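You operate a simulated robot arm through the tools that you are given. There is no shell and no other tool.

You are at the controls of a simulated robot arm. One attempt, no reset.

## Task
Put things in order on the wooden case. At the end: the yellow keeper block stands where the green gauge block stood; the green gauge block stands where the black spacer stood; the black spacer is on the flat blue plate (marked "MIDDLE"); the round blue block stands where the yellow keeper block stood; whatever was shut is shut again. Leave all else as you found it, and nothing knocked over.

The check looks at the end state, three seconds after you hand in, the way a careful person would. Anything else that was tipped, shoved, dropped, spilled or broken makes it a failure.

## Robot
A 6-joint arm with a two-finger parallel gripper, fixed in place. Base frame: the origin is at the foot of the arm, x ahead of it, y to its left, z up; the work surface is at about z = 0. Readings come in cm, degrees, newtons and seconds.
With the tool pointing down near the work surface it reaches from about 18 to 46 cm from the base axis. Its first joint turns from -70.0 to 70.0 degrees. Payload 1.9 kg.
The TCP is the grasp point between the finger pads, 2.3 cm short of the fingertips. In the tool frame z runs along the fingers and y along their closing line. Largest opening 9.4 cm; finger width 3.8, thickness 1; the body of the gripper, 5.4 by 9.6 cm, starts 3.9 cm behind the TCP.
Orientation is that of the tool frame in the base frame, as a unit quaternion [x, y, z, w]. With the fingers straight down and closing along the base's y, the tool's x points along the base's -x, its y along +y and its z along -z.

## Interface
- The arm moves only by the tool move_arm. Its arguments are lists of equal length, an entry for each row: "translation": the shift along the tool's x, y, z in cm, a list of three; "turn": the turn, a rotation vector about the tool's x, y, z in degrees, a list of three; "hand": the finger opening in cm, from 0 to 9.4. In form: {"translation": [[tx, ty, tz], ...], "turn": [[ax, ay, az], ...], "hand": [hand, ...]}. A call has 1 to 20 rows; each row is the pose to reach, as a shift and turn from the pose commanded when the call began, along the tool's axes at that moment. A row lasts 0.2 s, in which the tool goes at most 5 cm and 8.6 degrees; a call with a longer step from one row to the next is refused whole, and so is a gripper value outside its range. Where a pose cannot be reached the arm comes as near as it can. A force on the tool above 40 N (or 10 N above the force at the start of the call, whichever is more), or a blocked arm, ends the call early, and 0.2 s more pass. Each finger travels about 10.8 cm/s and halts on what it meets, pressing with about 24 N; the grip force reading is that of the motor and also rises with nothing between the fingers. The clock runs only during rows and for 0.2 s after the last one: add rows that repeat a pose to give the fingers time. The reply holds the time, the measured pose of the TCP, the force on the tool along the base axes, the opening and the grip force, in the units named above and with some noise, with the torque about the TCP (base axes, N m) and any sound that the robot's microphone picked up.
- Cameras (640 x 400 px; columns grow to the right, rows downward): "scene" is fixed at [5.45, 31.2, 42.87]; the picture's right is [-0.79, -0.61, 0.00], its down [-0.32, 0.42, -0.85] and it looks along [0.51, -0.67, -0.53] (base axes); focal length 326 px, centre (320, 200). "wrist" rides on the gripper at [8.6, 1.6, -7.5] in the tool frame; the picture's right is [-0.18, 0.98, 0.00], its down [-0.58, -0.11, -0.81] and it looks along [-0.79, -0.15, 0.59] (tool axes); focal length 243 px, centre (320, 200).
- capture(camera): a new picture of that camera. It takes no simulated time.
- point_at(camera, pixels): for up to 12 pixels [column, row] of the newest picture of that camera ("zoom" is the newest enlarged one), the place [x, y, z] in the base frame of the surface seen there, good to about 0.2 cm. It takes no simulated time.
- enlarge(camera, box): a new picture of the part [left, top, right, bottom] of that camera's present view, enlarged. It takes no simulated time.
- close_job(): hands the job in; it is judged then, once.

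Leave the gripper open and the arm clear of the work at the hand-in unless told otherwise.

The tools are called as name(argument=value, ...) on one line, values as JSON. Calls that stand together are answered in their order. move_arm: Moves the arm, as the interface text tells. Its arguments: {"type":"object","properties":{"translation":{"type":"array"},"turn":{"type":"array"},"hand":{"type":"array"}},"required":["translation","turn","hand"]} The other tools are called the same way: capture (camera) takes a picture; point_at (camera, pixels) gives the place of the surface under pixels of a picture; enlarge (camera, box) takes an enlarged picture of a part of a camera's view; close_job () hands the job in.

At the start:

```text
t: 0.0
ee_pos: [34.42, 6.38, 27.03]
ee_rot: [0.002, 1.0, 0.0, 0.001]
wrist_force: [0.0, -0.6, 0.8]
torque: [0.01, 0.01, -0.01]
grip_width: 9.4
finger_force: 0.0
```

scene: 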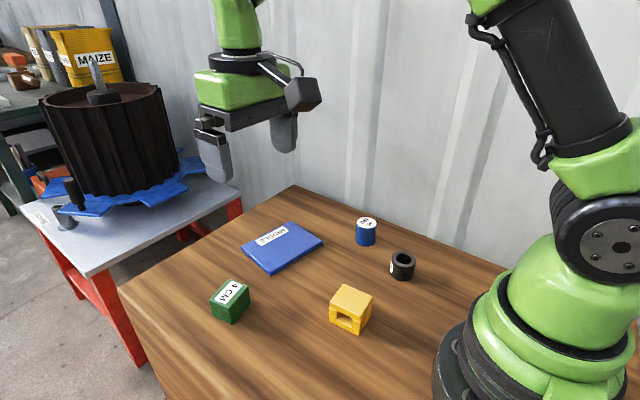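
wrist: 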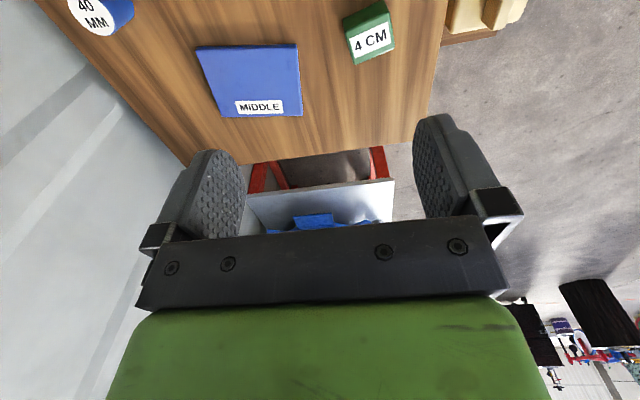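

I see five objects on the wooden case: a green block near (230,301), a blue plate near (282,248), a round blue block near (366,231), a black spacer near (402,266) and a yellow block near (351,309). I'll enlarge these areas before measuring them.

enlarge(camera="scene", box=[190, 190, 430, 340])

capture(camera="wrist")

```text
2.67 times, centred on (310, 265) of scene
```

zoom: 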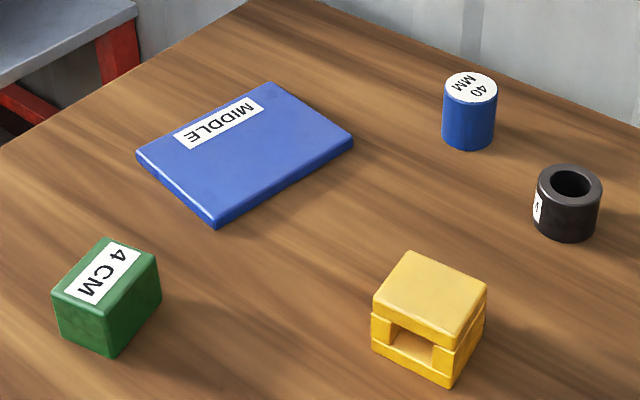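

```text
taken
```

wrist: 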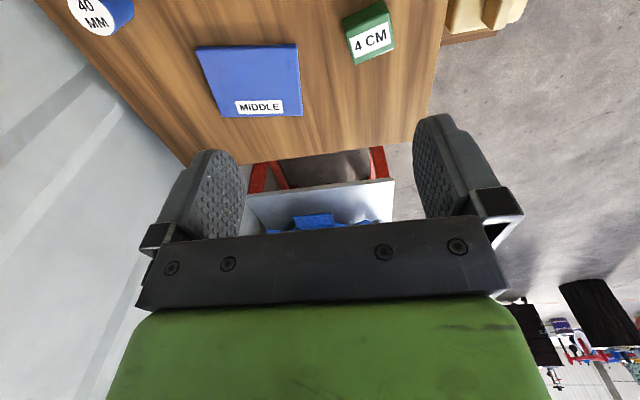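

Next I'll read surface points on each object from the zoom picture: plate corners, green top corners, yellow top corners, blue top, and spacer rim.

point_at(camera="zoom", pixels=[[108, 239], [158, 258], [106, 310], [56, 290], [410, 252], [486, 292], [448, 336], [374, 294], [470, 86], [570, 184], [570, 168], [545, 205]])

point_at(camera="wrist", pixels=[[485, 12], [505, 12], [460, 38], [445, 20], [430, 120], [250, 80], [200, 50], [300, 45], [300, 115], [222, 115], [370, 40], [95, 15]])

```text
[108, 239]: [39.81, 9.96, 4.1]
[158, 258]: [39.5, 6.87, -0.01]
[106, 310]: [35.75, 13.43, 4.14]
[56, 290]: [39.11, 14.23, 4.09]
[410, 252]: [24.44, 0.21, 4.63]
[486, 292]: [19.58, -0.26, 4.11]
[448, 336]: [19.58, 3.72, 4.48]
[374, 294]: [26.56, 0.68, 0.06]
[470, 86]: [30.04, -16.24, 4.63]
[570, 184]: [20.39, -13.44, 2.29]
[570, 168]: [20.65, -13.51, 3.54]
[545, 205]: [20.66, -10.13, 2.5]
```

```text
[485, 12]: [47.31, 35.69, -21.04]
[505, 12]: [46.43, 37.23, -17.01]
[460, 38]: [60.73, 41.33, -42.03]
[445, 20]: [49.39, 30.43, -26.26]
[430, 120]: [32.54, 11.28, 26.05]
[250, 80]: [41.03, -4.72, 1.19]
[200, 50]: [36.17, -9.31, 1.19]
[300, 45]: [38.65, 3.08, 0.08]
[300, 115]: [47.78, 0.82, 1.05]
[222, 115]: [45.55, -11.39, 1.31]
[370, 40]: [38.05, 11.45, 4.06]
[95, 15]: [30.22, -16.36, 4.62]
```

The heights come out at about 4.1 for green, 4.5 for yellow, 4.6 for blue, 3.5 for the spacer and 1.2 for the plate. Edge pixels gave mixed readings, so I'll enlarge each object further, starting with the spacer and blue block.

enlarge(camera="scene", box=[345, 205, 435, 290])

```text
4.71 times, centred on (390, 248) of scene
```

zoom: 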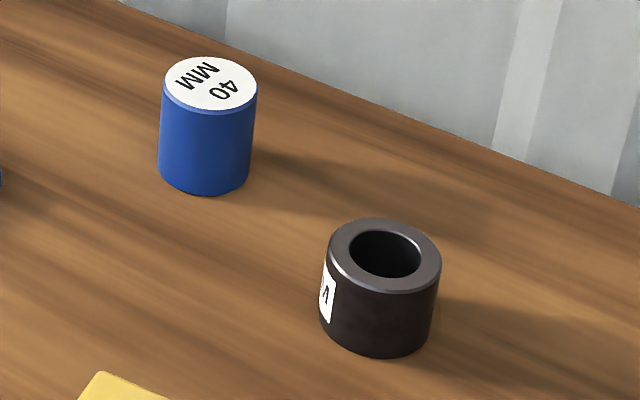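

I'll sample the tops of the round blue block and the spacer rim.

point_at(camera="zoom", pixels=[[210, 84], [168, 84], [252, 84], [210, 60], [210, 106], [335, 255], [434, 255], [385, 223], [385, 286], [385, 260], [205, 185], [375, 345]])

enlarge(camera="scene", box=[310, 275, 390, 340])

```text
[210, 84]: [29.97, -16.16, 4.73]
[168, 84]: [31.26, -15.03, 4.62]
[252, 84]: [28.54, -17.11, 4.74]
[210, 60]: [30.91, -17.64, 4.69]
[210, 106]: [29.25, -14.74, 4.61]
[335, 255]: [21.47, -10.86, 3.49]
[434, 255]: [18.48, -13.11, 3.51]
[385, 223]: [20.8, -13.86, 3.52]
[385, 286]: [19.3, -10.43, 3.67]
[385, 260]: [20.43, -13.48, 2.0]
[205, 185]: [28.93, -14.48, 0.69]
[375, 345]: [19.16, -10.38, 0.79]
```

```text
6.15 times, centred on (350, 308) of scene
```

zoom: 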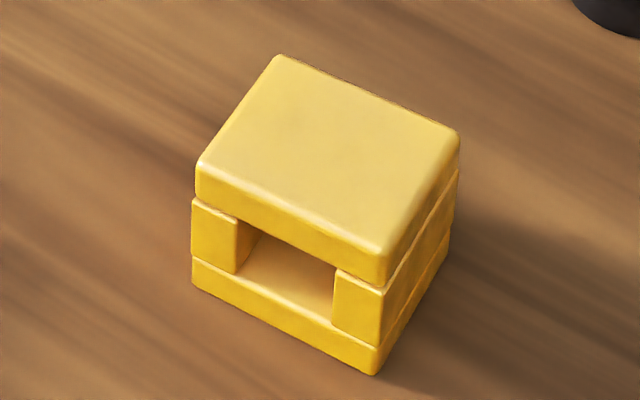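

The blue block is centred near (30.0,-16.2) and the spacer near (20.0,-12.05), 3.5 high. Now the yellow block's top corners and sides.

point_at(camera="zoom", pixels=[[280, 60], [453, 135], [381, 245], [203, 162], [330, 150], [200, 240], [380, 330], [445, 200], [285, 275], [270, 245], [375, 365], [196, 275]])

enlarge(camera="scene", box=[195, 270, 265, 330])

```text
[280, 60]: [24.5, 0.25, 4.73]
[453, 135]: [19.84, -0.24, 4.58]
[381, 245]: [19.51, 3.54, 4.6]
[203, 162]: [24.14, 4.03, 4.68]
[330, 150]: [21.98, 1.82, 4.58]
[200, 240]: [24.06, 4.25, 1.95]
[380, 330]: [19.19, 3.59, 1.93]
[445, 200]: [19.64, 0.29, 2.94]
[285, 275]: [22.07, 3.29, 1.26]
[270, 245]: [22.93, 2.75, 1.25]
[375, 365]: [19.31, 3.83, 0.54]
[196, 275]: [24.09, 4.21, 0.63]
```

```text
6.67 times, centred on (230, 300) of scene
```

zoom: 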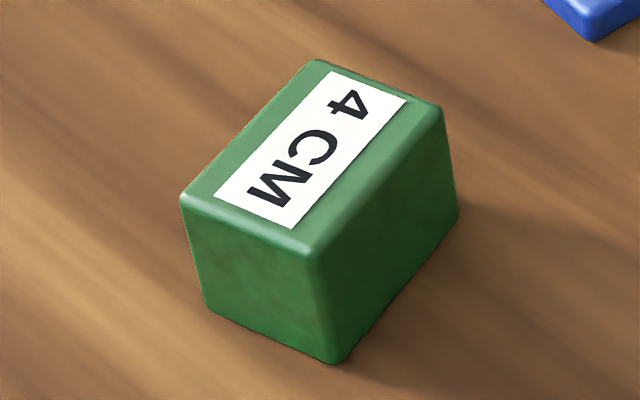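

The yellow block is centred near (22.0,1.9), yaw about 5.5°, roughly 4.9 x 4.0 x 4.6. Now the green block's corners, and I'll enlarge the plate.

point_at(camera="zoom", pixels=[[322, 65], [436, 108], [314, 245], [188, 198], [315, 150], [322, 340], [208, 290], [450, 205], [385, 220], [260, 275], [320, 300], [448, 150]])

enlarge(camera="scene", box=[230, 210, 334, 285])

```text
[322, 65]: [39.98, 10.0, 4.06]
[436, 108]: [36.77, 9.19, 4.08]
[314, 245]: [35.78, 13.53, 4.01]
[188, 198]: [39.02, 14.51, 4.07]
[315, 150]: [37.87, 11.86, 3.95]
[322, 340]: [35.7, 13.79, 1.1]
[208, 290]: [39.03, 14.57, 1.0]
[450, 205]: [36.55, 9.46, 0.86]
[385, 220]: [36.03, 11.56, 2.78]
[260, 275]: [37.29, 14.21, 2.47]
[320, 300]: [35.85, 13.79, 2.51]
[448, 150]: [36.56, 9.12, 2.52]
```

```text
5.33 times, centred on (282, 248) of scene
```

zoom: 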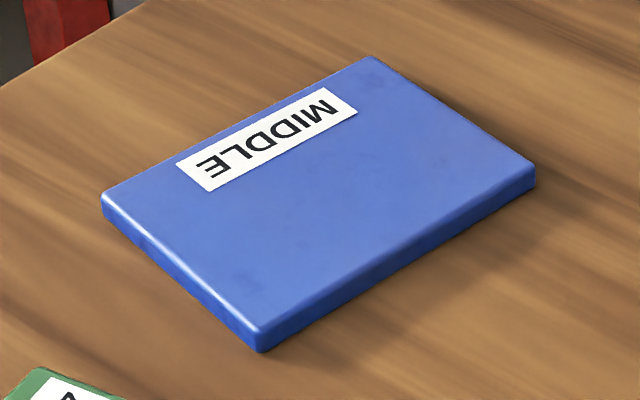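

The green block is centred near (37.9,11.8), yaw about 14°, short side (about 3.5) along x'. Now the plate's corners.

point_at(camera="zoom", pixels=[[370, 62], [528, 168], [260, 326], [108, 198], [320, 190], [180, 165], [322, 92], [355, 110], [210, 188]])

enlarge(camera="wrist", box=[60, 0, 420, 225])

```text
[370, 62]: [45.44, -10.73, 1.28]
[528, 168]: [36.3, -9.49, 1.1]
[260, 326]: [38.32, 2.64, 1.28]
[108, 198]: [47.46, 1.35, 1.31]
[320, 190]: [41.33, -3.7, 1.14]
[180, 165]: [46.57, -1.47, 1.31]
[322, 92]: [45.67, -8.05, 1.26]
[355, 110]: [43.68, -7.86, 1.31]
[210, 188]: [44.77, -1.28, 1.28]
```

```text
1.78 times, centred on (240, 112) of wrist
```

zoom: 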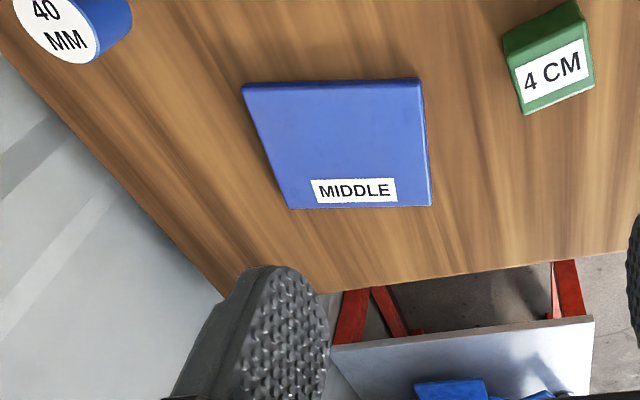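

The plate is centred near (41.9,-4.05), top at z≈1.25. The spots free each other up in this order: spacer to plate, green to the spacer's spot, yellow to green's spot, blue to yellow's spot. Nothing visible needs opening. First I'll move high over the spacer to (20,-12.05,15).

move_arm(translation=[[1.8, -2.3, 1.5], [3.6, -4.6, 3.0], [5.4, -6.9, 4.5], [7.2, -9.2, 6.0], [9.0, -11.5, 7.5], [10.8, -13.8, 9.0], [12.6, -16.1, 10.5], [14.42, -18.43, 12.0], [14.42, -18.43, 12.0], [14.42, -18.43, 12.0]], turn=[[0, 0, 0], [0, 0, 0], [0, 0, 0], [0, 0, 0], [0, 0, 0], [0, 0, 0], [0, 0, 0], [0, 0, 0], [0, 0, 0], [0, 0, 0]], hand=[9.4, 9.4, 9.4, 9.4, 9.4, 9.4, 9.4, 9.4, 9.4, 9.4])

```text
t: 2.2
ee_pos: [19.89, -11.87, 15.08]
ee_rot: [0.001, 1.0, 0.0, 0.001]
wrist_force: [0.3, 0.9, 0.5]
torque: [0.04, -0.03, 0.02]
grip_width: 9.4
finger_force: 0.1
```

The TCP reads (19.9,-11.9,15.1). I'll take both pictures to check alignment over the spacer.

capture(camera="scene")

capture(camera="wrist")

```text
taken
```

scene: 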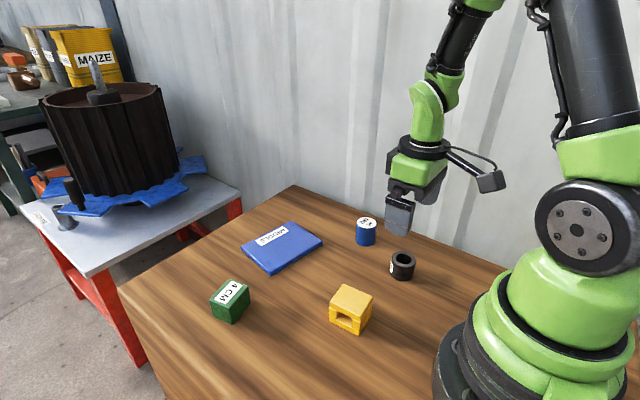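

```text
taken
```

wrist: 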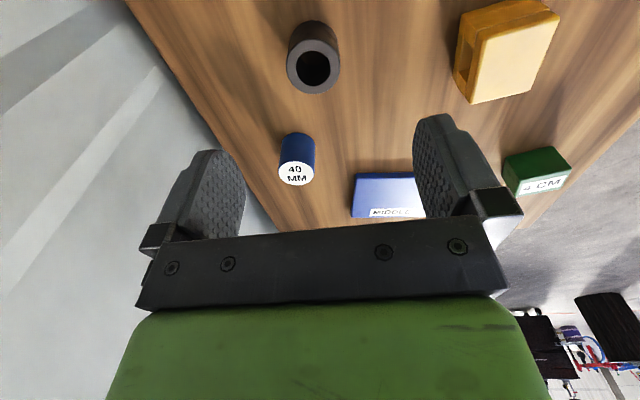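

The wrist picture shows the spacer at (313,65), so I'll use this second viewpoint to refine its position along with the yellow and blue blocks.

enlarge(camera="wrist", box=[260, 0, 420, 100])

```text
4.00 times, centred on (340, 50) of wrist
```

zoom: 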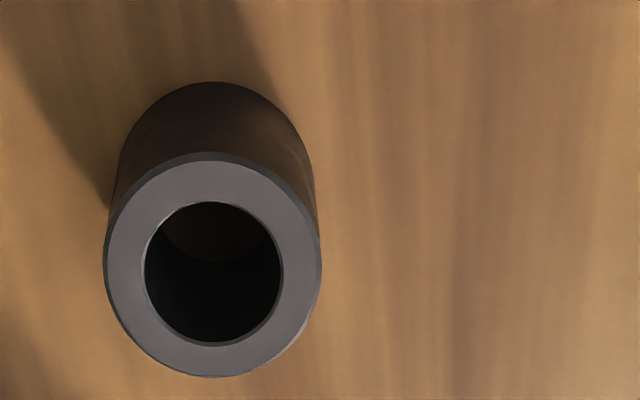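

I'll sample opposite rim points from this closer view.

point_at(camera="zoom", pixels=[[112, 262], [314, 262], [212, 165], [212, 368], [140, 193], [284, 193], [140, 335], [284, 335], [212, 320], [210, 225]])

```text
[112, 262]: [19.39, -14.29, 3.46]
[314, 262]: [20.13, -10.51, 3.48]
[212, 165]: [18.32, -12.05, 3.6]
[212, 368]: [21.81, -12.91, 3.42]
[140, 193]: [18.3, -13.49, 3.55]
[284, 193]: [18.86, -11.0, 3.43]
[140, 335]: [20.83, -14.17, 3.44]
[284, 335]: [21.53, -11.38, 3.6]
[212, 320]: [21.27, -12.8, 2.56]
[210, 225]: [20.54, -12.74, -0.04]
```

The wrist view puts the spacer at (19.9,-12.48), against (20.0,-12.07) from the scene camera. To see whether that's a steady offset, I'll compare other objects through the wrist camera: the yellow block at (505,50) and blue top at (297,173).

enlarge(camera="wrist", box=[440, 0, 600, 100])

```text
4.00 times, centred on (520, 50) of wrist
```

zoom: 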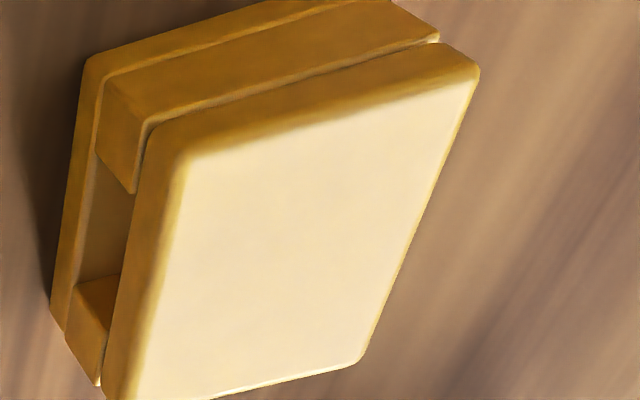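

The yellow block's slot goes right through along y. I'll read its top corners from the wrist view to compare with the scene readings.

point_at(camera="zoom", pixels=[[180, 150], [474, 75], [362, 358], [130, 392], [300, 220], [190, 170]])

point_at(camera="wrist", pixels=[[297, 173], [281, 173], [313, 173], [297, 163], [297, 183], [293, 68], [337, 68]])

point_at(camera="scene", pixels=[[366, 222], [402, 252], [350, 299], [402, 262], [393, 256], [412, 256], [402, 264]])

```text
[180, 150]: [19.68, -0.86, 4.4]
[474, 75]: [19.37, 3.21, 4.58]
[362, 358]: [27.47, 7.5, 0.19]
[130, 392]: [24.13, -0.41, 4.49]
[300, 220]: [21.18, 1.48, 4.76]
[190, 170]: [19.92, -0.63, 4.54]
```

```text
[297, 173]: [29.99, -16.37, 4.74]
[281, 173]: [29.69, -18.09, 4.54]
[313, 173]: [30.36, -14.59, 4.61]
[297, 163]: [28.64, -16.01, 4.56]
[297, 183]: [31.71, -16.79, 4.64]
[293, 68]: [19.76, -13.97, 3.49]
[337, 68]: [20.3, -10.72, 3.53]
```

```text
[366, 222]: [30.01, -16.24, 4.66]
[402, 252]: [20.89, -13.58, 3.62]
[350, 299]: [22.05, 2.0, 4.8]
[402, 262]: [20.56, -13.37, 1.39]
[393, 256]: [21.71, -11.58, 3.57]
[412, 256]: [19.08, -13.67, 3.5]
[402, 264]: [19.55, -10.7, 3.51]
```

The two cameras differ by 0.2–0.4 cm in y, so I'll use the average, y≈-12.2, for the spacer. Next I'll go straight down to TCP z≈2.65, which leaves the tips about 0.35 above the wood, with the hand fully open.

move_arm(translation=[[0, -0.15, 2], [0, -0.15, 4], [0, -0.15, 6], [0, -0.15, 8], [0, -0.15, 9.5], [0, -0.15, 10.5], [0, -0.15, 11.3], [0, -0.15, 11.9], [0, -0.15, 12.3], [0, -0.15, 12.3]], turn=[[0, 0, 0], [0, 0, 0], [0, 0, 0], [0, 0, 0], [0, 0, 0], [0, 0, 0], [0, 0, 0], [0, 0, 0], [0, 0, 0], [0, 0, 0]], hand=[9.4, 9.4, 9.4, 9.4, 9.4, 9.4, 9.4, 9.4, 9.4, 9.4])

```text
t: 4.4
ee_pos: [19.96, -12.13, 2.76]
ee_rot: [0.002, 1.0, 0.0, 0.001]
wrist_force: [0.2, 0.2, -0.2]
torque: [0.0, 0.02, 0.0]
grip_width: 9.39
finger_force: 0.0
```

I'm down at z=2.76 with no contact force. I'll check the finger placement around the spacer with both cameras before closing.

capture(camera="wrist")

enlarge(camera="scene", box=[345, 205, 435, 290])

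```text
taken
```

wrist: 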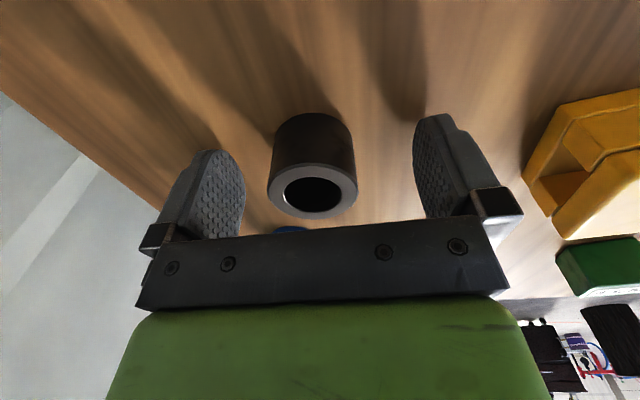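

```text
4.71 times, centred on (390, 248) of scene
```

zoom: 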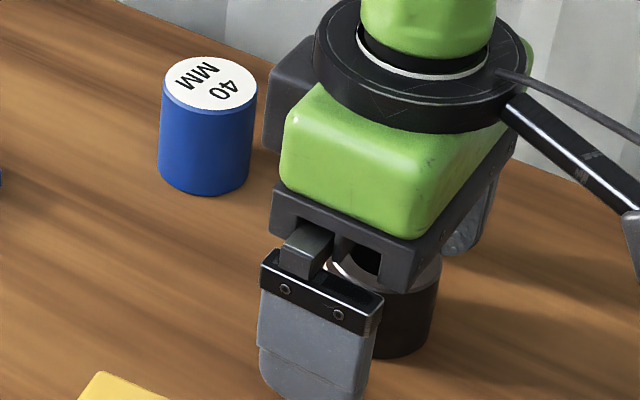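

In the wrist picture the TCP should project to about (320,181). The spacer's top centre is at about (313.5,191), so it sits about 0.25 cm further toward -y than the finger midpoint. I'll shift -0.22 in y and close slowly in steps to avoid a knock.

move_arm(translation=[[0.05, -0.22, 0], [0.05, -0.22, 0], [0.05, -0.22, 0], [0.05, -0.22, 0], [0.05, -0.22, 0], [0.05, -0.22, 0]], turn=[[0, 0, 0], [0, 0, 0], [0, 0, 0], [0, 0, 0], [0, 0, 0], [0, 0, 0]], hand=[8.0, 6.6, 5.4, 4.8, 4.5, 4.3])

```text
t: 5.8
ee_pos: [20.04, -12.29, 2.72]
ee_rot: [0.002, 1.0, -0.001, 0.001]
wrist_force: [-0.5, -0.3, 0.4]
torque: [0.01, 0.01, 0.0]
grip_width: 4.32
finger_force: 0.6
```

The opening is 4.32 with no contact yet. I'll keep closing in small steps until the fingers hold the spacer.

move_arm(translation=[[0, 0, 0], [0, 0, 0], [0, 0, 0], [0, 0, 0], [0, 0, 0], [0, 0, 0]], turn=[[0, 0, 0], [0, 0, 0], [0, 0, 0], [0, 0, 0], [0, 0, 0], [0, 0, 0]], hand=[4.2, 4.1, 4.0, 3.8, 3.4, 3.0])

capture(camera="wrist")

```text
t: 7.2
ee_pos: [19.93, -12.31, 2.81]
ee_rot: [0.002, 1.0, 0.0, 0.001]
wrist_force: [0.7, -1.6, 0.7]
torque: [0.05, 0.01, 0.03]
grip_width: 4.13
finger_force: 23.4
```

```text
taken
```

wrist: 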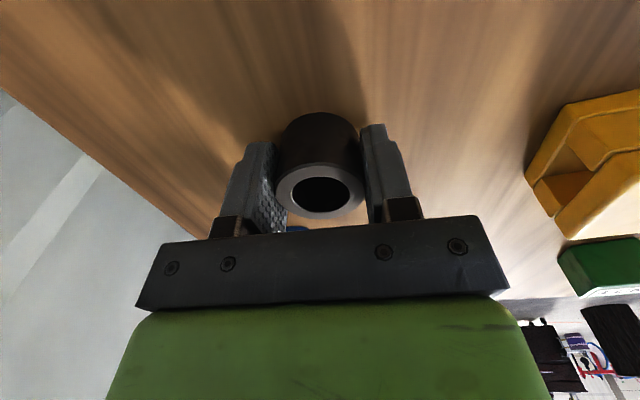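

The fingers hold the spacer at 4.13 wide with 23 N. I'll lift it slowly straight up by 8 cm.

move_arm(translation=[[0, 0, -0.3], [0, 0, -0.8], [0, 0, -1.6], [0, 0, -2.6], [0, 0, -3.8], [0, 0, -5.2], [0, 0, -6.6], [0, 0, -8], [0, 0, -8]], turn=[[0, 0, 0], [0, 0, 0], [0, 0, 0], [0, 0, 0], [0, 0, 0], [0, 0, 0], [0, 0, 0], [0, 0, 0], [0, 0, 0]], hand=[3.0, 3.0, 3.0, 3.0, 3.0, 3.0, 3.0, 3.0, 3.0])

capture(camera="scene")

capture(camera="wrist")

```text
t: 9.2
ee_pos: [19.83, -12.19, 10.84]
ee_rot: [0.002, 1.0, 0.0, 0.0]
wrist_force: [0.9, -0.5, -2.8]
torque: [-0.01, 0.0, -0.01]
grip_width: 4.1
finger_force: 23.6
```

```text
taken
```

scene: 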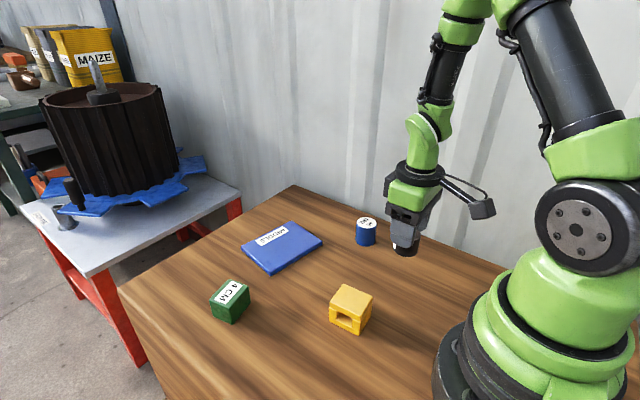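

```text
taken
```

wrist: 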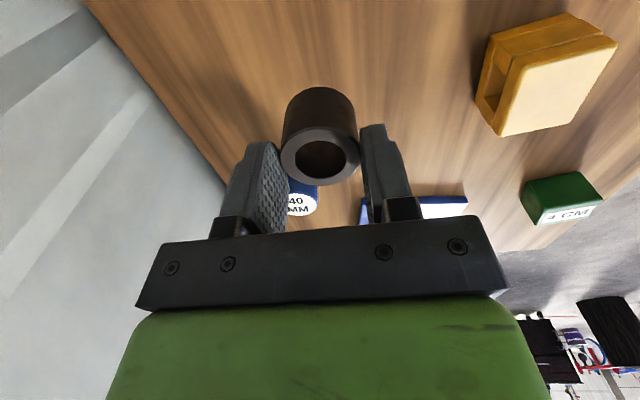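

The spacer's top has dropped in the wrist view from row 190 to row 157, so it may have slipped in the grip. I'll measure where it is now.

point_at(camera="wrist", pixels=[[320, 136], [288, 157], [352, 157], [320, 178], [320, 110]])

enlarge(camera="scene", box=[360, 190, 450, 275])

enlarge(camera="wrist", box=[200, 60, 440, 240])

```text
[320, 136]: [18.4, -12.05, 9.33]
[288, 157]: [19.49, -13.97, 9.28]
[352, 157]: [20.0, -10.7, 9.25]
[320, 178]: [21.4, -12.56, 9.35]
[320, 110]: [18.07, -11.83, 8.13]
```

```text
4.71 times, centred on (405, 232) of scene
```

zoom: 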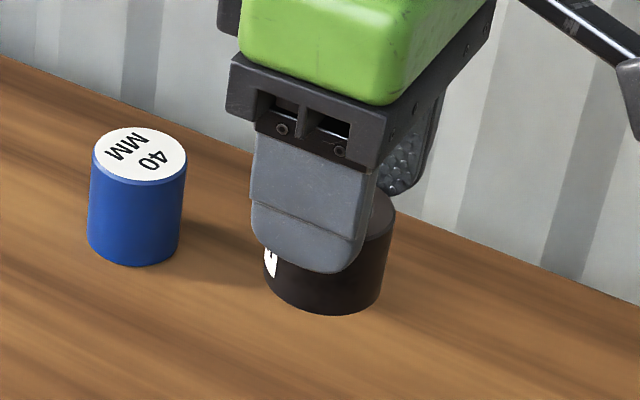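

```text
2.22 times, centred on (320, 150) of wrist
```

zoom: 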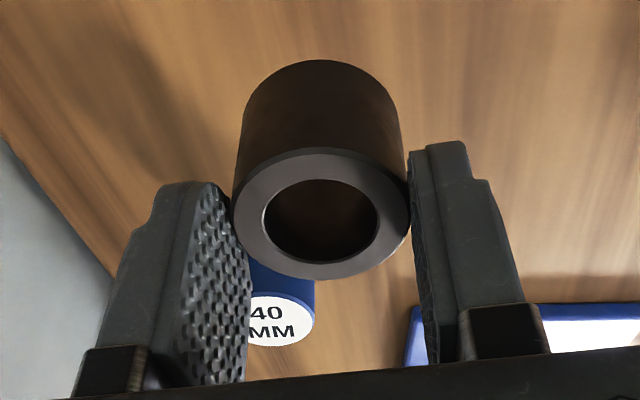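

The spacer top is at z≈9.3 with the TCP at 10.73, so it has slid about 2.2 cm down and only about 0.9 cm of pad still holds it. It is still upright. I'll lower it straight back onto its own spot now, quickly at first and slowly near the table, so the fingers slide down around it once it rests.

move_arm(translation=[[0, 0, 3.6], [0, 0, 5.0], [0, 0, 5.5], [0, 0, 6.0], [0, 0, 6.5], [0, 0, 7.0], [0, 0, 7.5], [0, 0, 8.0], [0, 0, 8.0]], turn=[[0, 0, 0], [0, 0, 0], [0, 0, 0], [0, 0, 0], [0, 0, 0], [0, 0, 0], [0, 0, 0], [0, 0, 0], [0, 0, 0]], hand=[3.0, 3.0, 3.0, 3.0, 3.0, 3.0, 3.0, 3.0, 3.0])

capture(camera="wrist")

enlarge(camera="scene", box=[345, 205, 435, 290])

```text
t: 10.6
ee_pos: [19.85, -12.32, 4.11]
ee_rot: [0.002, 1.0, -0.001, 0.002]
wrist_force: [-2.1, -1.0, 7.1]
torque: [-0.12, 0.06, -0.04]
grip_width: 4.12
finger_force: 23.9
stopped in row 6: the force on the tool passed its limit at 63 N (the readings are from after the stop); the commanded pose is now the measured one
```

```text
taken
```

wrist: 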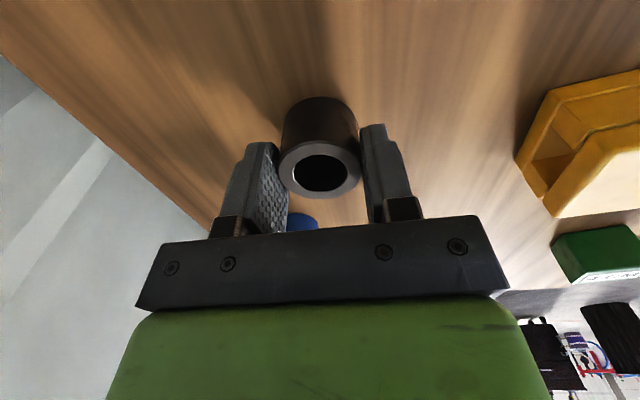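

```text
4.71 times, centred on (390, 248) of scene
```

zoom: 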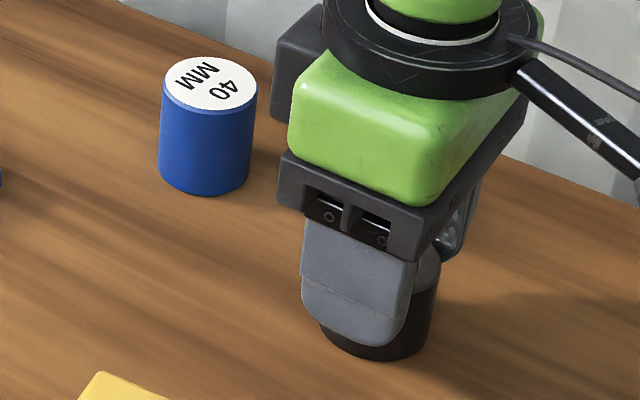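

The call stopped on contact with the spacer resting on the table again at its original place; in the enlarged scene its base is within about a pixel of before. The fingers only slid partway down around it. I'll open slightly, go down to z≈2.55 for the deepest grip, and re-close with a longer hold.

move_arm(translation=[[0, 0, 0], [0, 0, 0], [0, 0, 0.5], [0, 0, 1.0], [0, 0, 1.3], [0, 0, 1.5], [0, 0, 1.5]], turn=[[0, 0, 0], [0, 0, 0], [0, 0, 0], [0, 0, 0], [0, 0, 0], [0, 0, 0], [0, 0, 0]], hand=[4.6, 5.4, 5.4, 5.4, 5.4, 5.4, 5.4])

capture(camera="wrist")

```text
t: 12.2
ee_pos: [19.77, -12.34, 2.53]
ee_rot: [0.001, 1.0, -0.001, 0.002]
wrist_force: [0.3, -0.1, 0.6]
torque: [0.0, -0.05, -0.02]
grip_width: 5.42
finger_force: 0.0
```

```text
taken
```

wrist: 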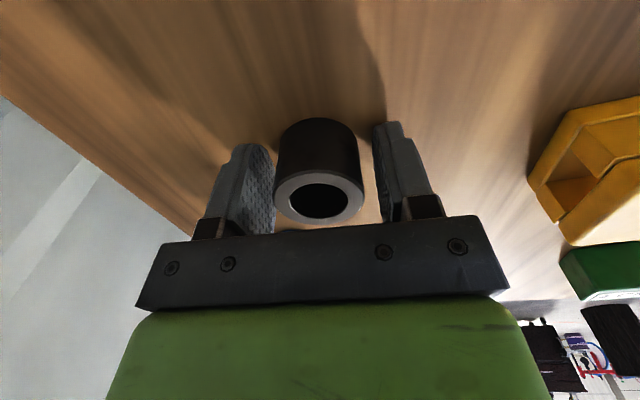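

The fingers now straddle the spacer at z=2.53. I'll close with the command well below the spacer's width and hold for several rows, to see whether the grip settles.

move_arm(translation=[[0, 0, 0], [0, 0, 0], [0, 0, 0], [0, 0, 0], [0, 0, 0], [0, 0, 0], [0, 0, 0], [0, 0, 0], [0, 0, 0]], turn=[[0, 0, 0], [0, 0, 0], [0, 0, 0], [0, 0, 0], [0, 0, 0], [0, 0, 0], [0, 0, 0], [0, 0, 0], [0, 0, 0]], hand=[4.8, 4.4, 4.2, 4.0, 3.5, 2.5, 1.5, 0.5, 0])

capture(camera="wrist")

```text
t: 14.2
ee_pos: [19.86, -12.44, 2.46]
ee_rot: [0.001, 1.0, -0.001, 0.003]
wrist_force: [1.1, -1.2, 3.1]
torque: [0.05, -0.06, -0.06]
grip_width: 4.13
finger_force: 24.2
```

```text
taken
```

wrist: 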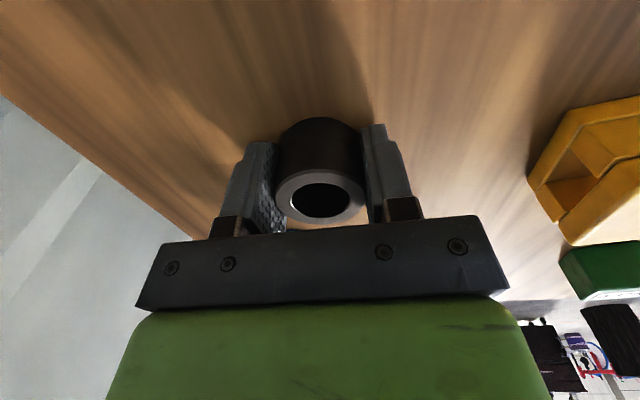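

The grip is 24 N at 4.13 wide. As a test I'll raise it only 1 cm, then look at how the spacer follows and what the force reads.

move_arm(translation=[[0, 0, -0.2], [0, 0, -0.5], [0, 0, -0.8], [0, 0, -1.0]], turn=[[0, 0, 0], [0, 0, 0], [0, 0, 0], [0, 0, 0]], hand=[0, 0, 0, 0])

capture(camera="wrist")

enlarge(camera="wrist", box=[240, 100, 400, 220])

```text
t: 15.2
ee_pos: [19.89, -12.32, 3.57]
ee_rot: [0.0, 1.0, -0.001, 0.001]
wrist_force: [0.0, 0.1, -2.2]
torque: [-0.02, 0.04, 0.02]
grip_width: 4.13
finger_force: 23.8
```

```text
taken
```

wrist: 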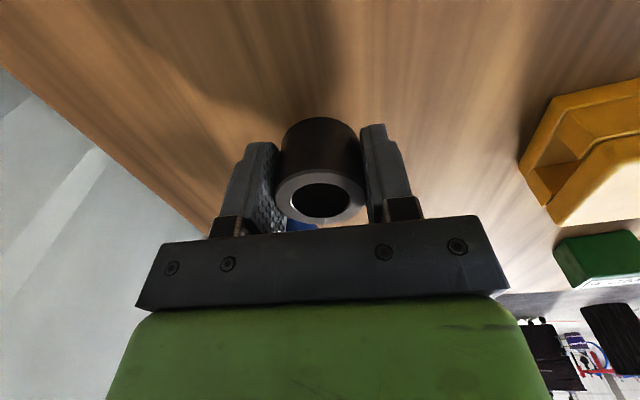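

```text
3.33 times, centred on (320, 160) of wrist
```

zoom: 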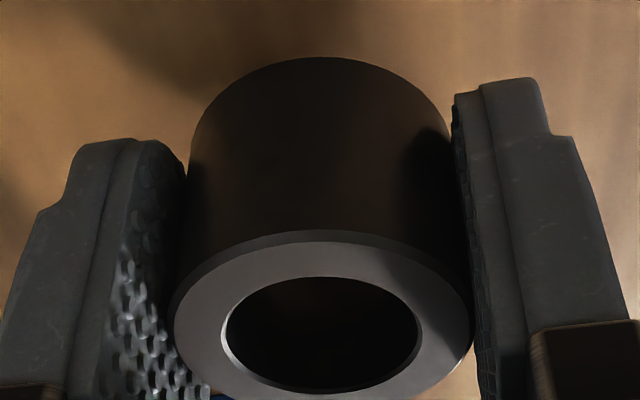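

This time the spacer came up with the fingers: the rim stays near (320,195) and the load reads about 2.2 N. I'll hold still for a few rows here to see whether it creeps with time.

move_arm(translation=[[0, 0, 0], [0, 0, 0], [0, 0, 0], [0, 0, 0]], turn=[[0, 0, 0], [0, 0, 0], [0, 0, 0], [0, 0, 0]], hand=[0, 0, 0, 0])

capture(camera="wrist")

enlarge(camera="wrist", box=[240, 100, 400, 220])

```text
t: 16.2
ee_pos: [19.75, -12.45, 3.49]
ee_rot: [0.001, 1.0, -0.001, 0.002]
wrist_force: [-0.1, -0.6, -2.6]
torque: [0.01, 0.01, -0.02]
grip_width: 4.13
finger_force: 24.2
```

```text
taken
```

wrist: 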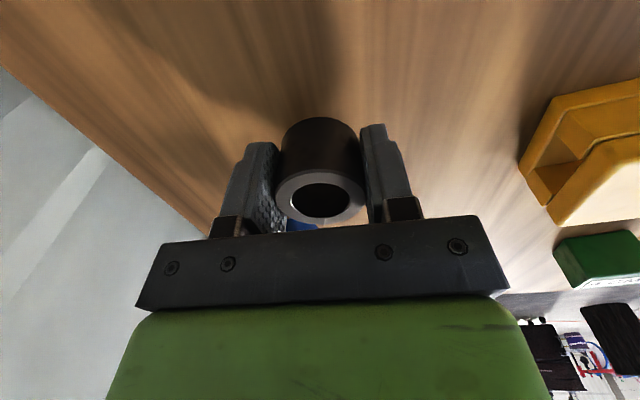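

```text
3.33 times, centred on (320, 160) of wrist
```

zoom: 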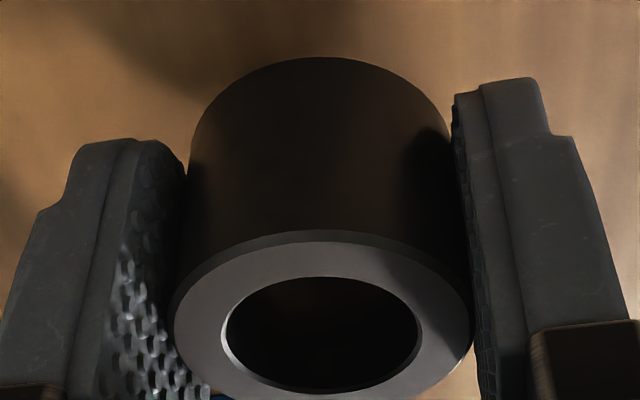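

It doesn't creep while holding still. I'll lift another 2 cm very gently and check again, so a slip can't leave it hanging high.

move_arm(translation=[[0, 0, -0.2], [0, 0, -0.5], [0, 0, -0.9], [0, 0, -1.3], [0, 0, -1.6], [0, 0, -1.85], [0, 0, -2.0]], turn=[[0, 0, 0], [0, 0, 0], [0, 0, 0], [0, 0, 0], [0, 0, 0], [0, 0, 0], [0, 0, 0]], hand=[0, 0, 0, 0, 0, 0, 0])

capture(camera="wrist")

capture(camera="scene")

```text
t: 17.8
ee_pos: [19.87, -12.33, 5.53]
ee_rot: [0.001, 1.0, -0.001, 0.002]
wrist_force: [-0.3, 1.1, -2.3]
torque: [-0.01, 0.02, 0.01]
grip_width: 4.16
finger_force: 24.0
```

```text
taken
```

wrist: 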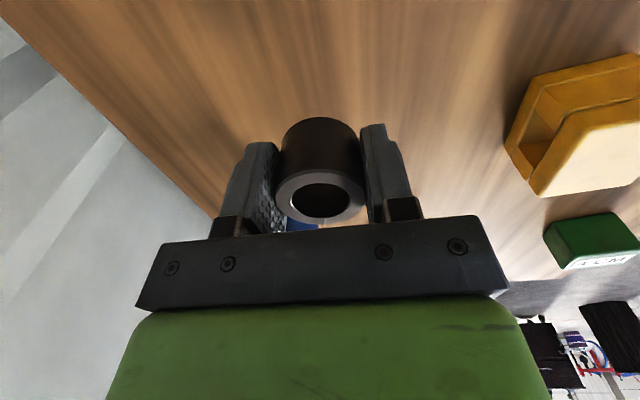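

```text
taken
```

scene: 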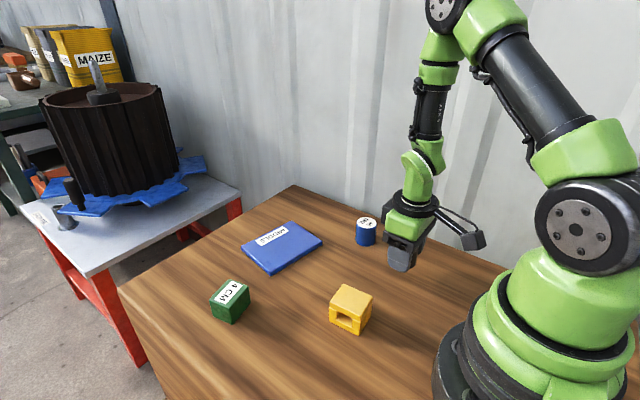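

There's no slip: the rim is still at (320,195), with the spacer's bottom about 3 cm above the wood. I'll carry it toward the plate in two gentle legs at this height, keeping clear of the blue block. The first leg covers about 45% of the way.

move_arm(translation=[[-0.4, 0.15, -0.05], [-1.2, 0.45, -0.1], [-2.5, 0.95, -0.2], [-4.0, 1.5, -0.3], [-5.6, 2.1, -0.4], [-7.2, 2.7, -0.5], [-8.4, 3.15, -0.5], [-9.2, 3.45, -0.5], [-9.6, 3.6, -0.5], [-9.7, 3.65, -0.5]], turn=[[0, 0, 0], [0, 0, 0], [0, 0, 0], [0, 0, 0], [0, 0, 0], [0, 0, 0], [0, 0, 0], [0, 0, 0], [0, 0, 0], [0, 0, 0]], hand=[0, 0, 0, 0, 0, 0, 0, 0, 0, 0])

capture(camera="wrist")

capture(camera="scene")

```text
t: 20.0
ee_pos: [29.72, -8.93, 6.02]
ee_rot: [0.002, 1.0, -0.001, 0.002]
wrist_force: [1.2, -0.1, -2.7]
torque: [0.0, 0.0, -0.03]
grip_width: 4.12
finger_force: 24.0
```

```text
taken
```

wrist: 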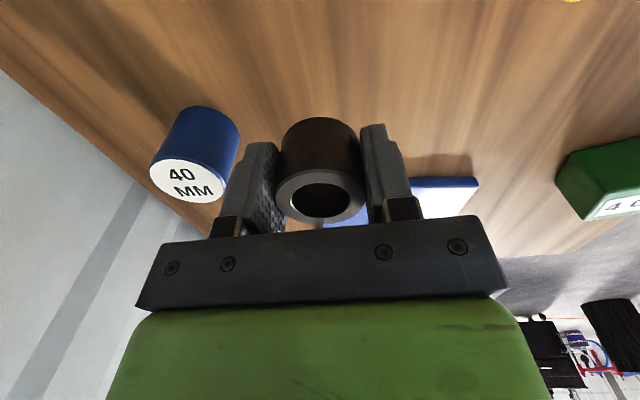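

```text
taken
```

scene: 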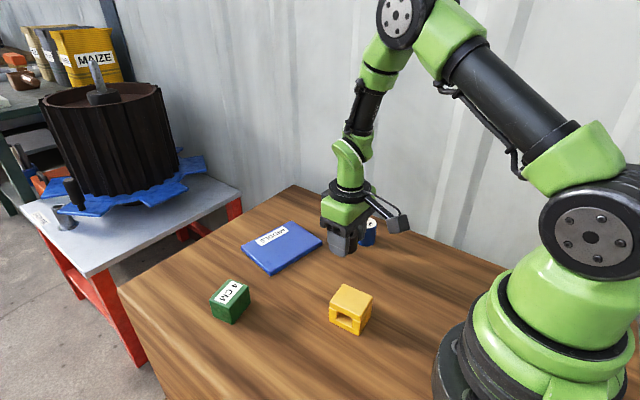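

The spacer is still firm. On to the second leg, to above the plate's middle at about (41.5,-4.2), height unchanged.

move_arm(translation=[[-0.4, 0.15, 0], [-1.2, 0.45, 0], [-2.5, 0.95, 0], [-4.1, 1.6, 0], [-5.8, 2.25, 0], [-7.5, 2.9, 0], [-9.1, 3.5, 0], [-10.4, 4.0, 0], [-11.3, 4.35, 0], [-11.8, 4.55, 0], [-11.9, 4.6, 0], [-11.9, 4.6, 0]], turn=[[0, 0, 0], [0, 0, 0], [0, 0, 0], [0, 0, 0], [0, 0, 0], [0, 0, 0], [0, 0, 0], [0, 0, 0], [0, 0, 0], [0, 0, 0], [0, 0, 0], [0, 0, 0]], hand=[0, 0, 0, 0, 0, 0, 0, 0, 0, 0, 0, 0])

capture(camera="wrist")

enlarge(camera="scene", box=[220, 170, 364, 285])

```text
t: 22.6
ee_pos: [41.45, -4.17, 6.07]
ee_rot: [0.002, 1.0, 0.0, 0.0]
wrist_force: [0.3, -0.7, -1.9]
torque: [-0.02, 0.0, -0.01]
grip_width: 4.17
finger_force: 23.9
```

```text
taken
```

wrist: 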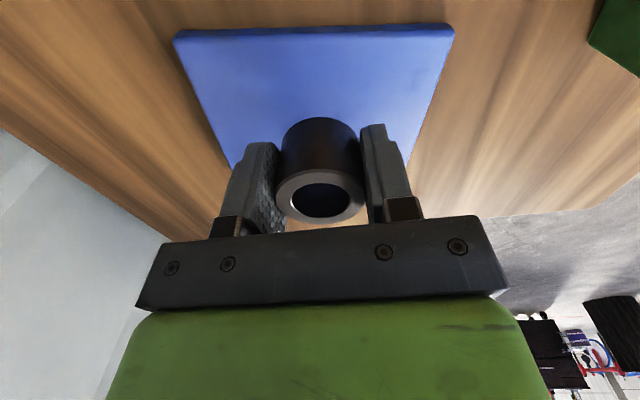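

```text
3.48 times, centred on (292, 228) of scene
```

zoom: 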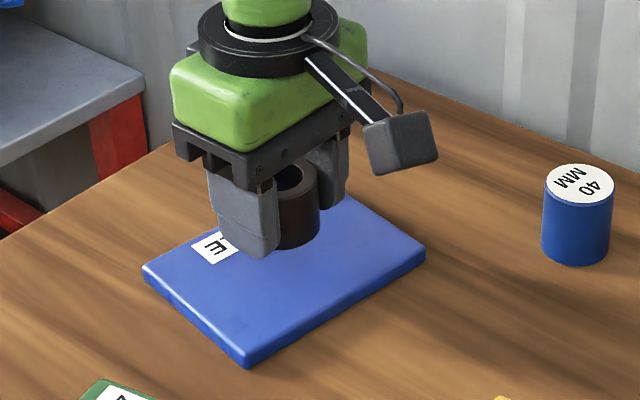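

The spacer hangs over the plate's middle. It was raised 3.5 cm and the plate is about 1.25 thick, so I expect touchdown after about 2.25 cm. I'll lower to 2.1 gently and read the force.

move_arm(translation=[[0, 0, 0.4], [0, 0, 0.9], [0, 0, 1.4], [0, 0, 1.7], [0, 0, 1.9], [0, 0, 2.0], [0, 0, 2.1]], turn=[[0, 0, 0], [0, 0, 0], [0, 0, 0], [0, 0, 0], [0, 0, 0], [0, 0, 0], [0, 0, 0]], hand=[0, 0, 0, 0, 0, 0, 0])

```text
t: 24.2
ee_pos: [41.5, -4.14, 4.11]
ee_rot: [0.002, 1.0, -0.001, 0.001]
wrist_force: [-0.4, 0.0, -2.1]
torque: [-0.01, -0.02, -0.02]
grip_width: 4.12
finger_force: 24.1
```

The load still reads -2.1 N, so it's hanging just above the plate. I'll lower in 0.05 cm steps until the load comes off.

move_arm(translation=[[0, 0, 0.05], [0, 0, 0.1], [0, 0, 0.15]], turn=[[0, 0, 0], [0, 0, 0], [0, 0, 0]], hand=[0, 0, 0])

enlarge(camera="scene", box=[240, 190, 340, 280])

```text
t: 25.0
ee_pos: [41.5, -4.35, 3.81]
ee_rot: [0.001, 1.0, -0.001, 0.002]
wrist_force: [-0.4, 0.2, -2.0]
torque: [-0.01, -0.04, -0.03]
grip_width: 4.13
finger_force: 23.7
```

```text
4.44 times, centred on (290, 235) of scene
```

zoom: 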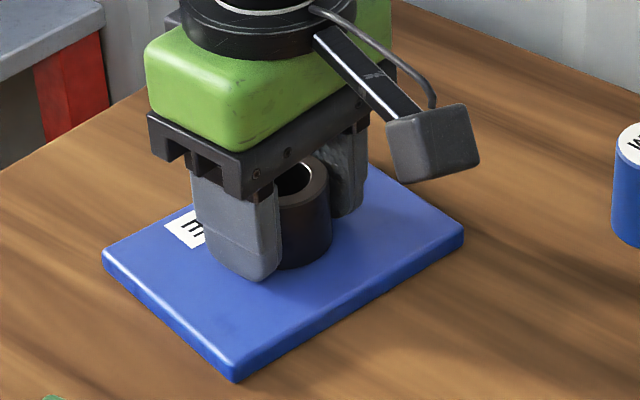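

It still reads -2.0 N. I'll continue down in 0.05 cm steps.

move_arm(translation=[[0, 0, 0.05], [0, 0, 0.1]], turn=[[0, 0, 0], [0, 0, 0]], hand=[0, 0])

```text
t: 25.6
ee_pos: [41.52, -4.3, 3.84]
ee_rot: [0.001, 1.0, 0.0, 0.0]
wrist_force: [-0.4, -0.9, -3.3]
torque: [-0.01, 0.03, 0.0]
grip_width: 4.15
finger_force: 23.8
```

There's no contact yet at 2.35 cm down. Two more small steps.

move_arm(translation=[[0, 0, 0.05], [0, 0, 0.1], [0, 0, 0.1]], turn=[[0, 0, 0], [0, 0, 0], [0, 0, 0]], hand=[0, 0, 0])

```text
t: 26.4
ee_pos: [41.55, -4.12, 3.67]
ee_rot: [0.002, 1.0, -0.001, 0.002]
wrist_force: [-4.7, -0.2, 11.3]
torque: [0.2, 0.21, 0.08]
grip_width: 4.15
finger_force: 24.4
```

Contact: the force has gone to +11 N, so the spacer rests on the plate. I'll ease up 0.04 cm and open slowly to 5.8.

move_arm(translation=[[0, 0, -0.04], [0, 0, -0.04], [0, 0, -0.04], [0, 0, -0.04], [0, 0, -0.04]], turn=[[0, 0, 0], [0, 0, 0], [0, 0, 0], [0, 0, 0], [0, 0, 0]], hand=[4.15, 4.3, 4.7, 5.2, 5.8])

capture(camera="wrist")

enlarge(camera="scene", box=[240, 190, 340, 280])

```text
t: 27.6
ee_pos: [41.57, -4.19, 3.73]
ee_rot: [0.0, 1.0, -0.001, 0.002]
wrist_force: [0.1, 0.5, -0.4]
torque: [0.0, 0.0, 0.02]
grip_width: 5.79
finger_force: 0.1
```

```text
taken
```

wrist: 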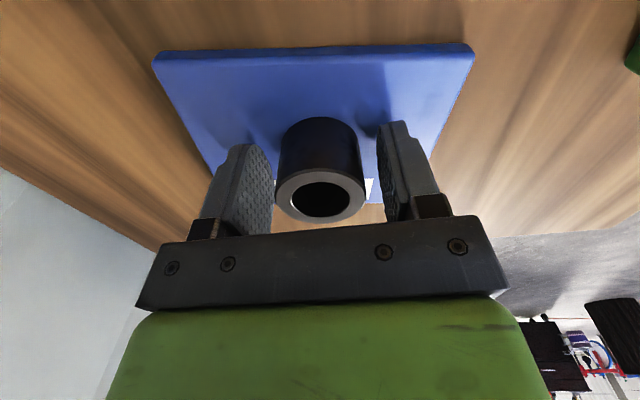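

```text
4.44 times, centred on (290, 235) of scene
```

zoom: 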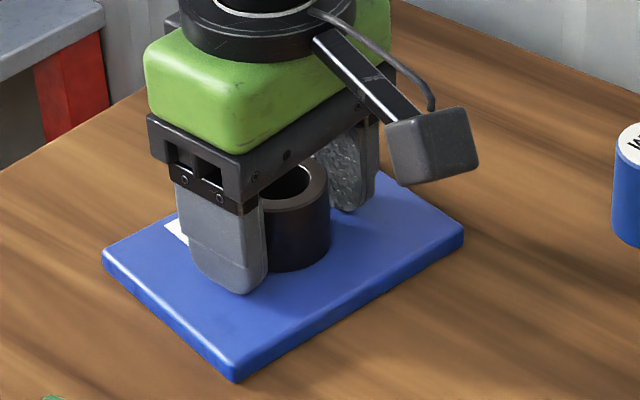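

The spacer stands upright on the plate, free of the fingers, and the plate hasn't moved. I'll rise straight up 8.5 cm, then move over the green block near (37.9,11.7) while turning 13.5° to match it, with the hand opening to 9.4.

move_arm(translation=[[0, 0, -0.8], [0, 0, -2.5], [0, 0, -4.5], [0, 0, -6.5], [0, 0, -8.5], [0.6, 2.6, -8.5], [1.2, 5.3, -8.5], [1.8, 8.0, -8.5], [2.4, 10.7, -8.5], [3.0, 13.4, -8.5], [3.65, 15.9, -8.5], [3.65, 15.9, -8.5], [3.65, 15.9, -8.5]], turn=[[0, 0, 0], [0, 0, 0], [0, 0, 0], [0, 0, 0], [0, 0, 0], [0, 0, -2], [0, 0, -5], [0, 0, -8], [0, 0, -11], [0, 0, -13], [0, 0, -13.5], [0, 0, -13.5], [0, 0, -13.5]], hand=[5.8, 5.8, 5.8, 5.8, 7, 8, 9.4, 9.4, 9.4, 9.4, 9.4, 9.4, 9.4])

capture(camera="wrist")

capture(camera="scene")

```text
t: 30.4
ee_pos: [37.66, 11.8, 12.12]
ee_rot: [-0.117, 0.993, 0.0, 0.001]
wrist_force: [1.0, 0.5, 0.1]
torque: [0.02, 0.0, 0.0]
grip_width: 9.41
finger_force: 0.0
```

```text
taken
```

wrist: 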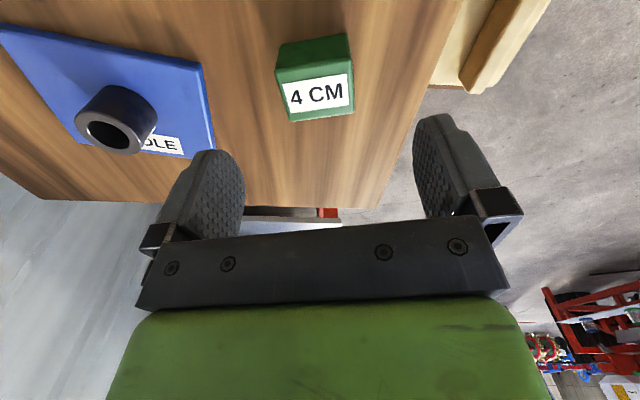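

```text
taken
```

scene: 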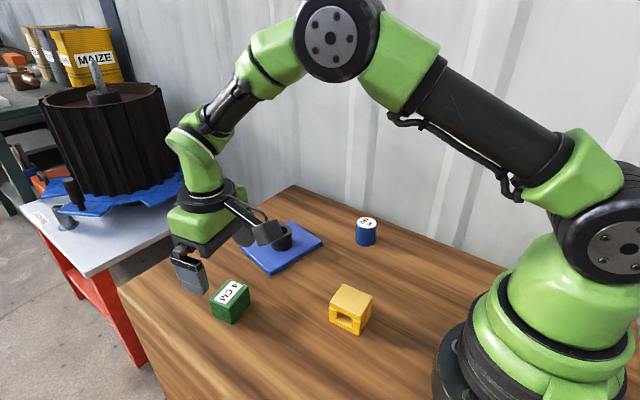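

The spacer stands well on the plate. Now I'll refine the green block's position and angle from the wrist camera.

enlarge(camera="wrist", box=[250, 20, 390, 130])

```text
3.64 times, centred on (320, 75) of wrist
```

zoom: 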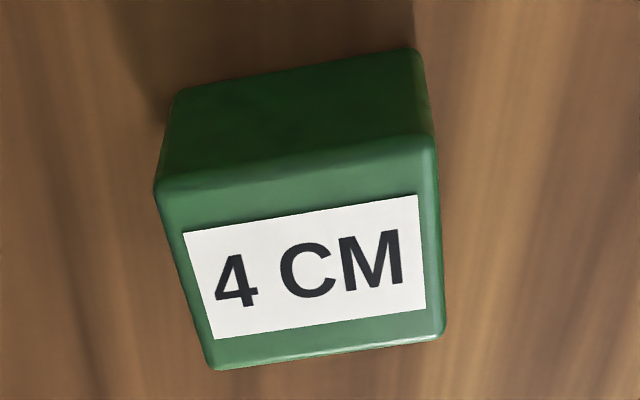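

I'll sample the top corners and edges of the green block in this view.

point_at(camera="zoom", pixels=[[165, 190], [428, 148], [438, 330], [215, 360], [310, 265], [295, 170], [325, 345], [192, 280], [433, 240]])

point_at(camera="wrist", pixels=[[108, 120], [85, 135], [130, 135], [105, 150], [320, 95]])

```text
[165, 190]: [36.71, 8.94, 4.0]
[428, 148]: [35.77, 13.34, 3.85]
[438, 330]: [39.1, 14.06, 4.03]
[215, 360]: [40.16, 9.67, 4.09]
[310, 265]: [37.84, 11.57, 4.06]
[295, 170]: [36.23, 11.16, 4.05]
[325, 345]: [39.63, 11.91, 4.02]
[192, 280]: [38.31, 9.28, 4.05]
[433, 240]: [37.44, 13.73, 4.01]
```

```text
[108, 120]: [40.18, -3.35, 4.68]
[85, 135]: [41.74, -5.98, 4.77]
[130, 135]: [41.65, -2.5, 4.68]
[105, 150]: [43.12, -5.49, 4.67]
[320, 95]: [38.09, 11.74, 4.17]
```

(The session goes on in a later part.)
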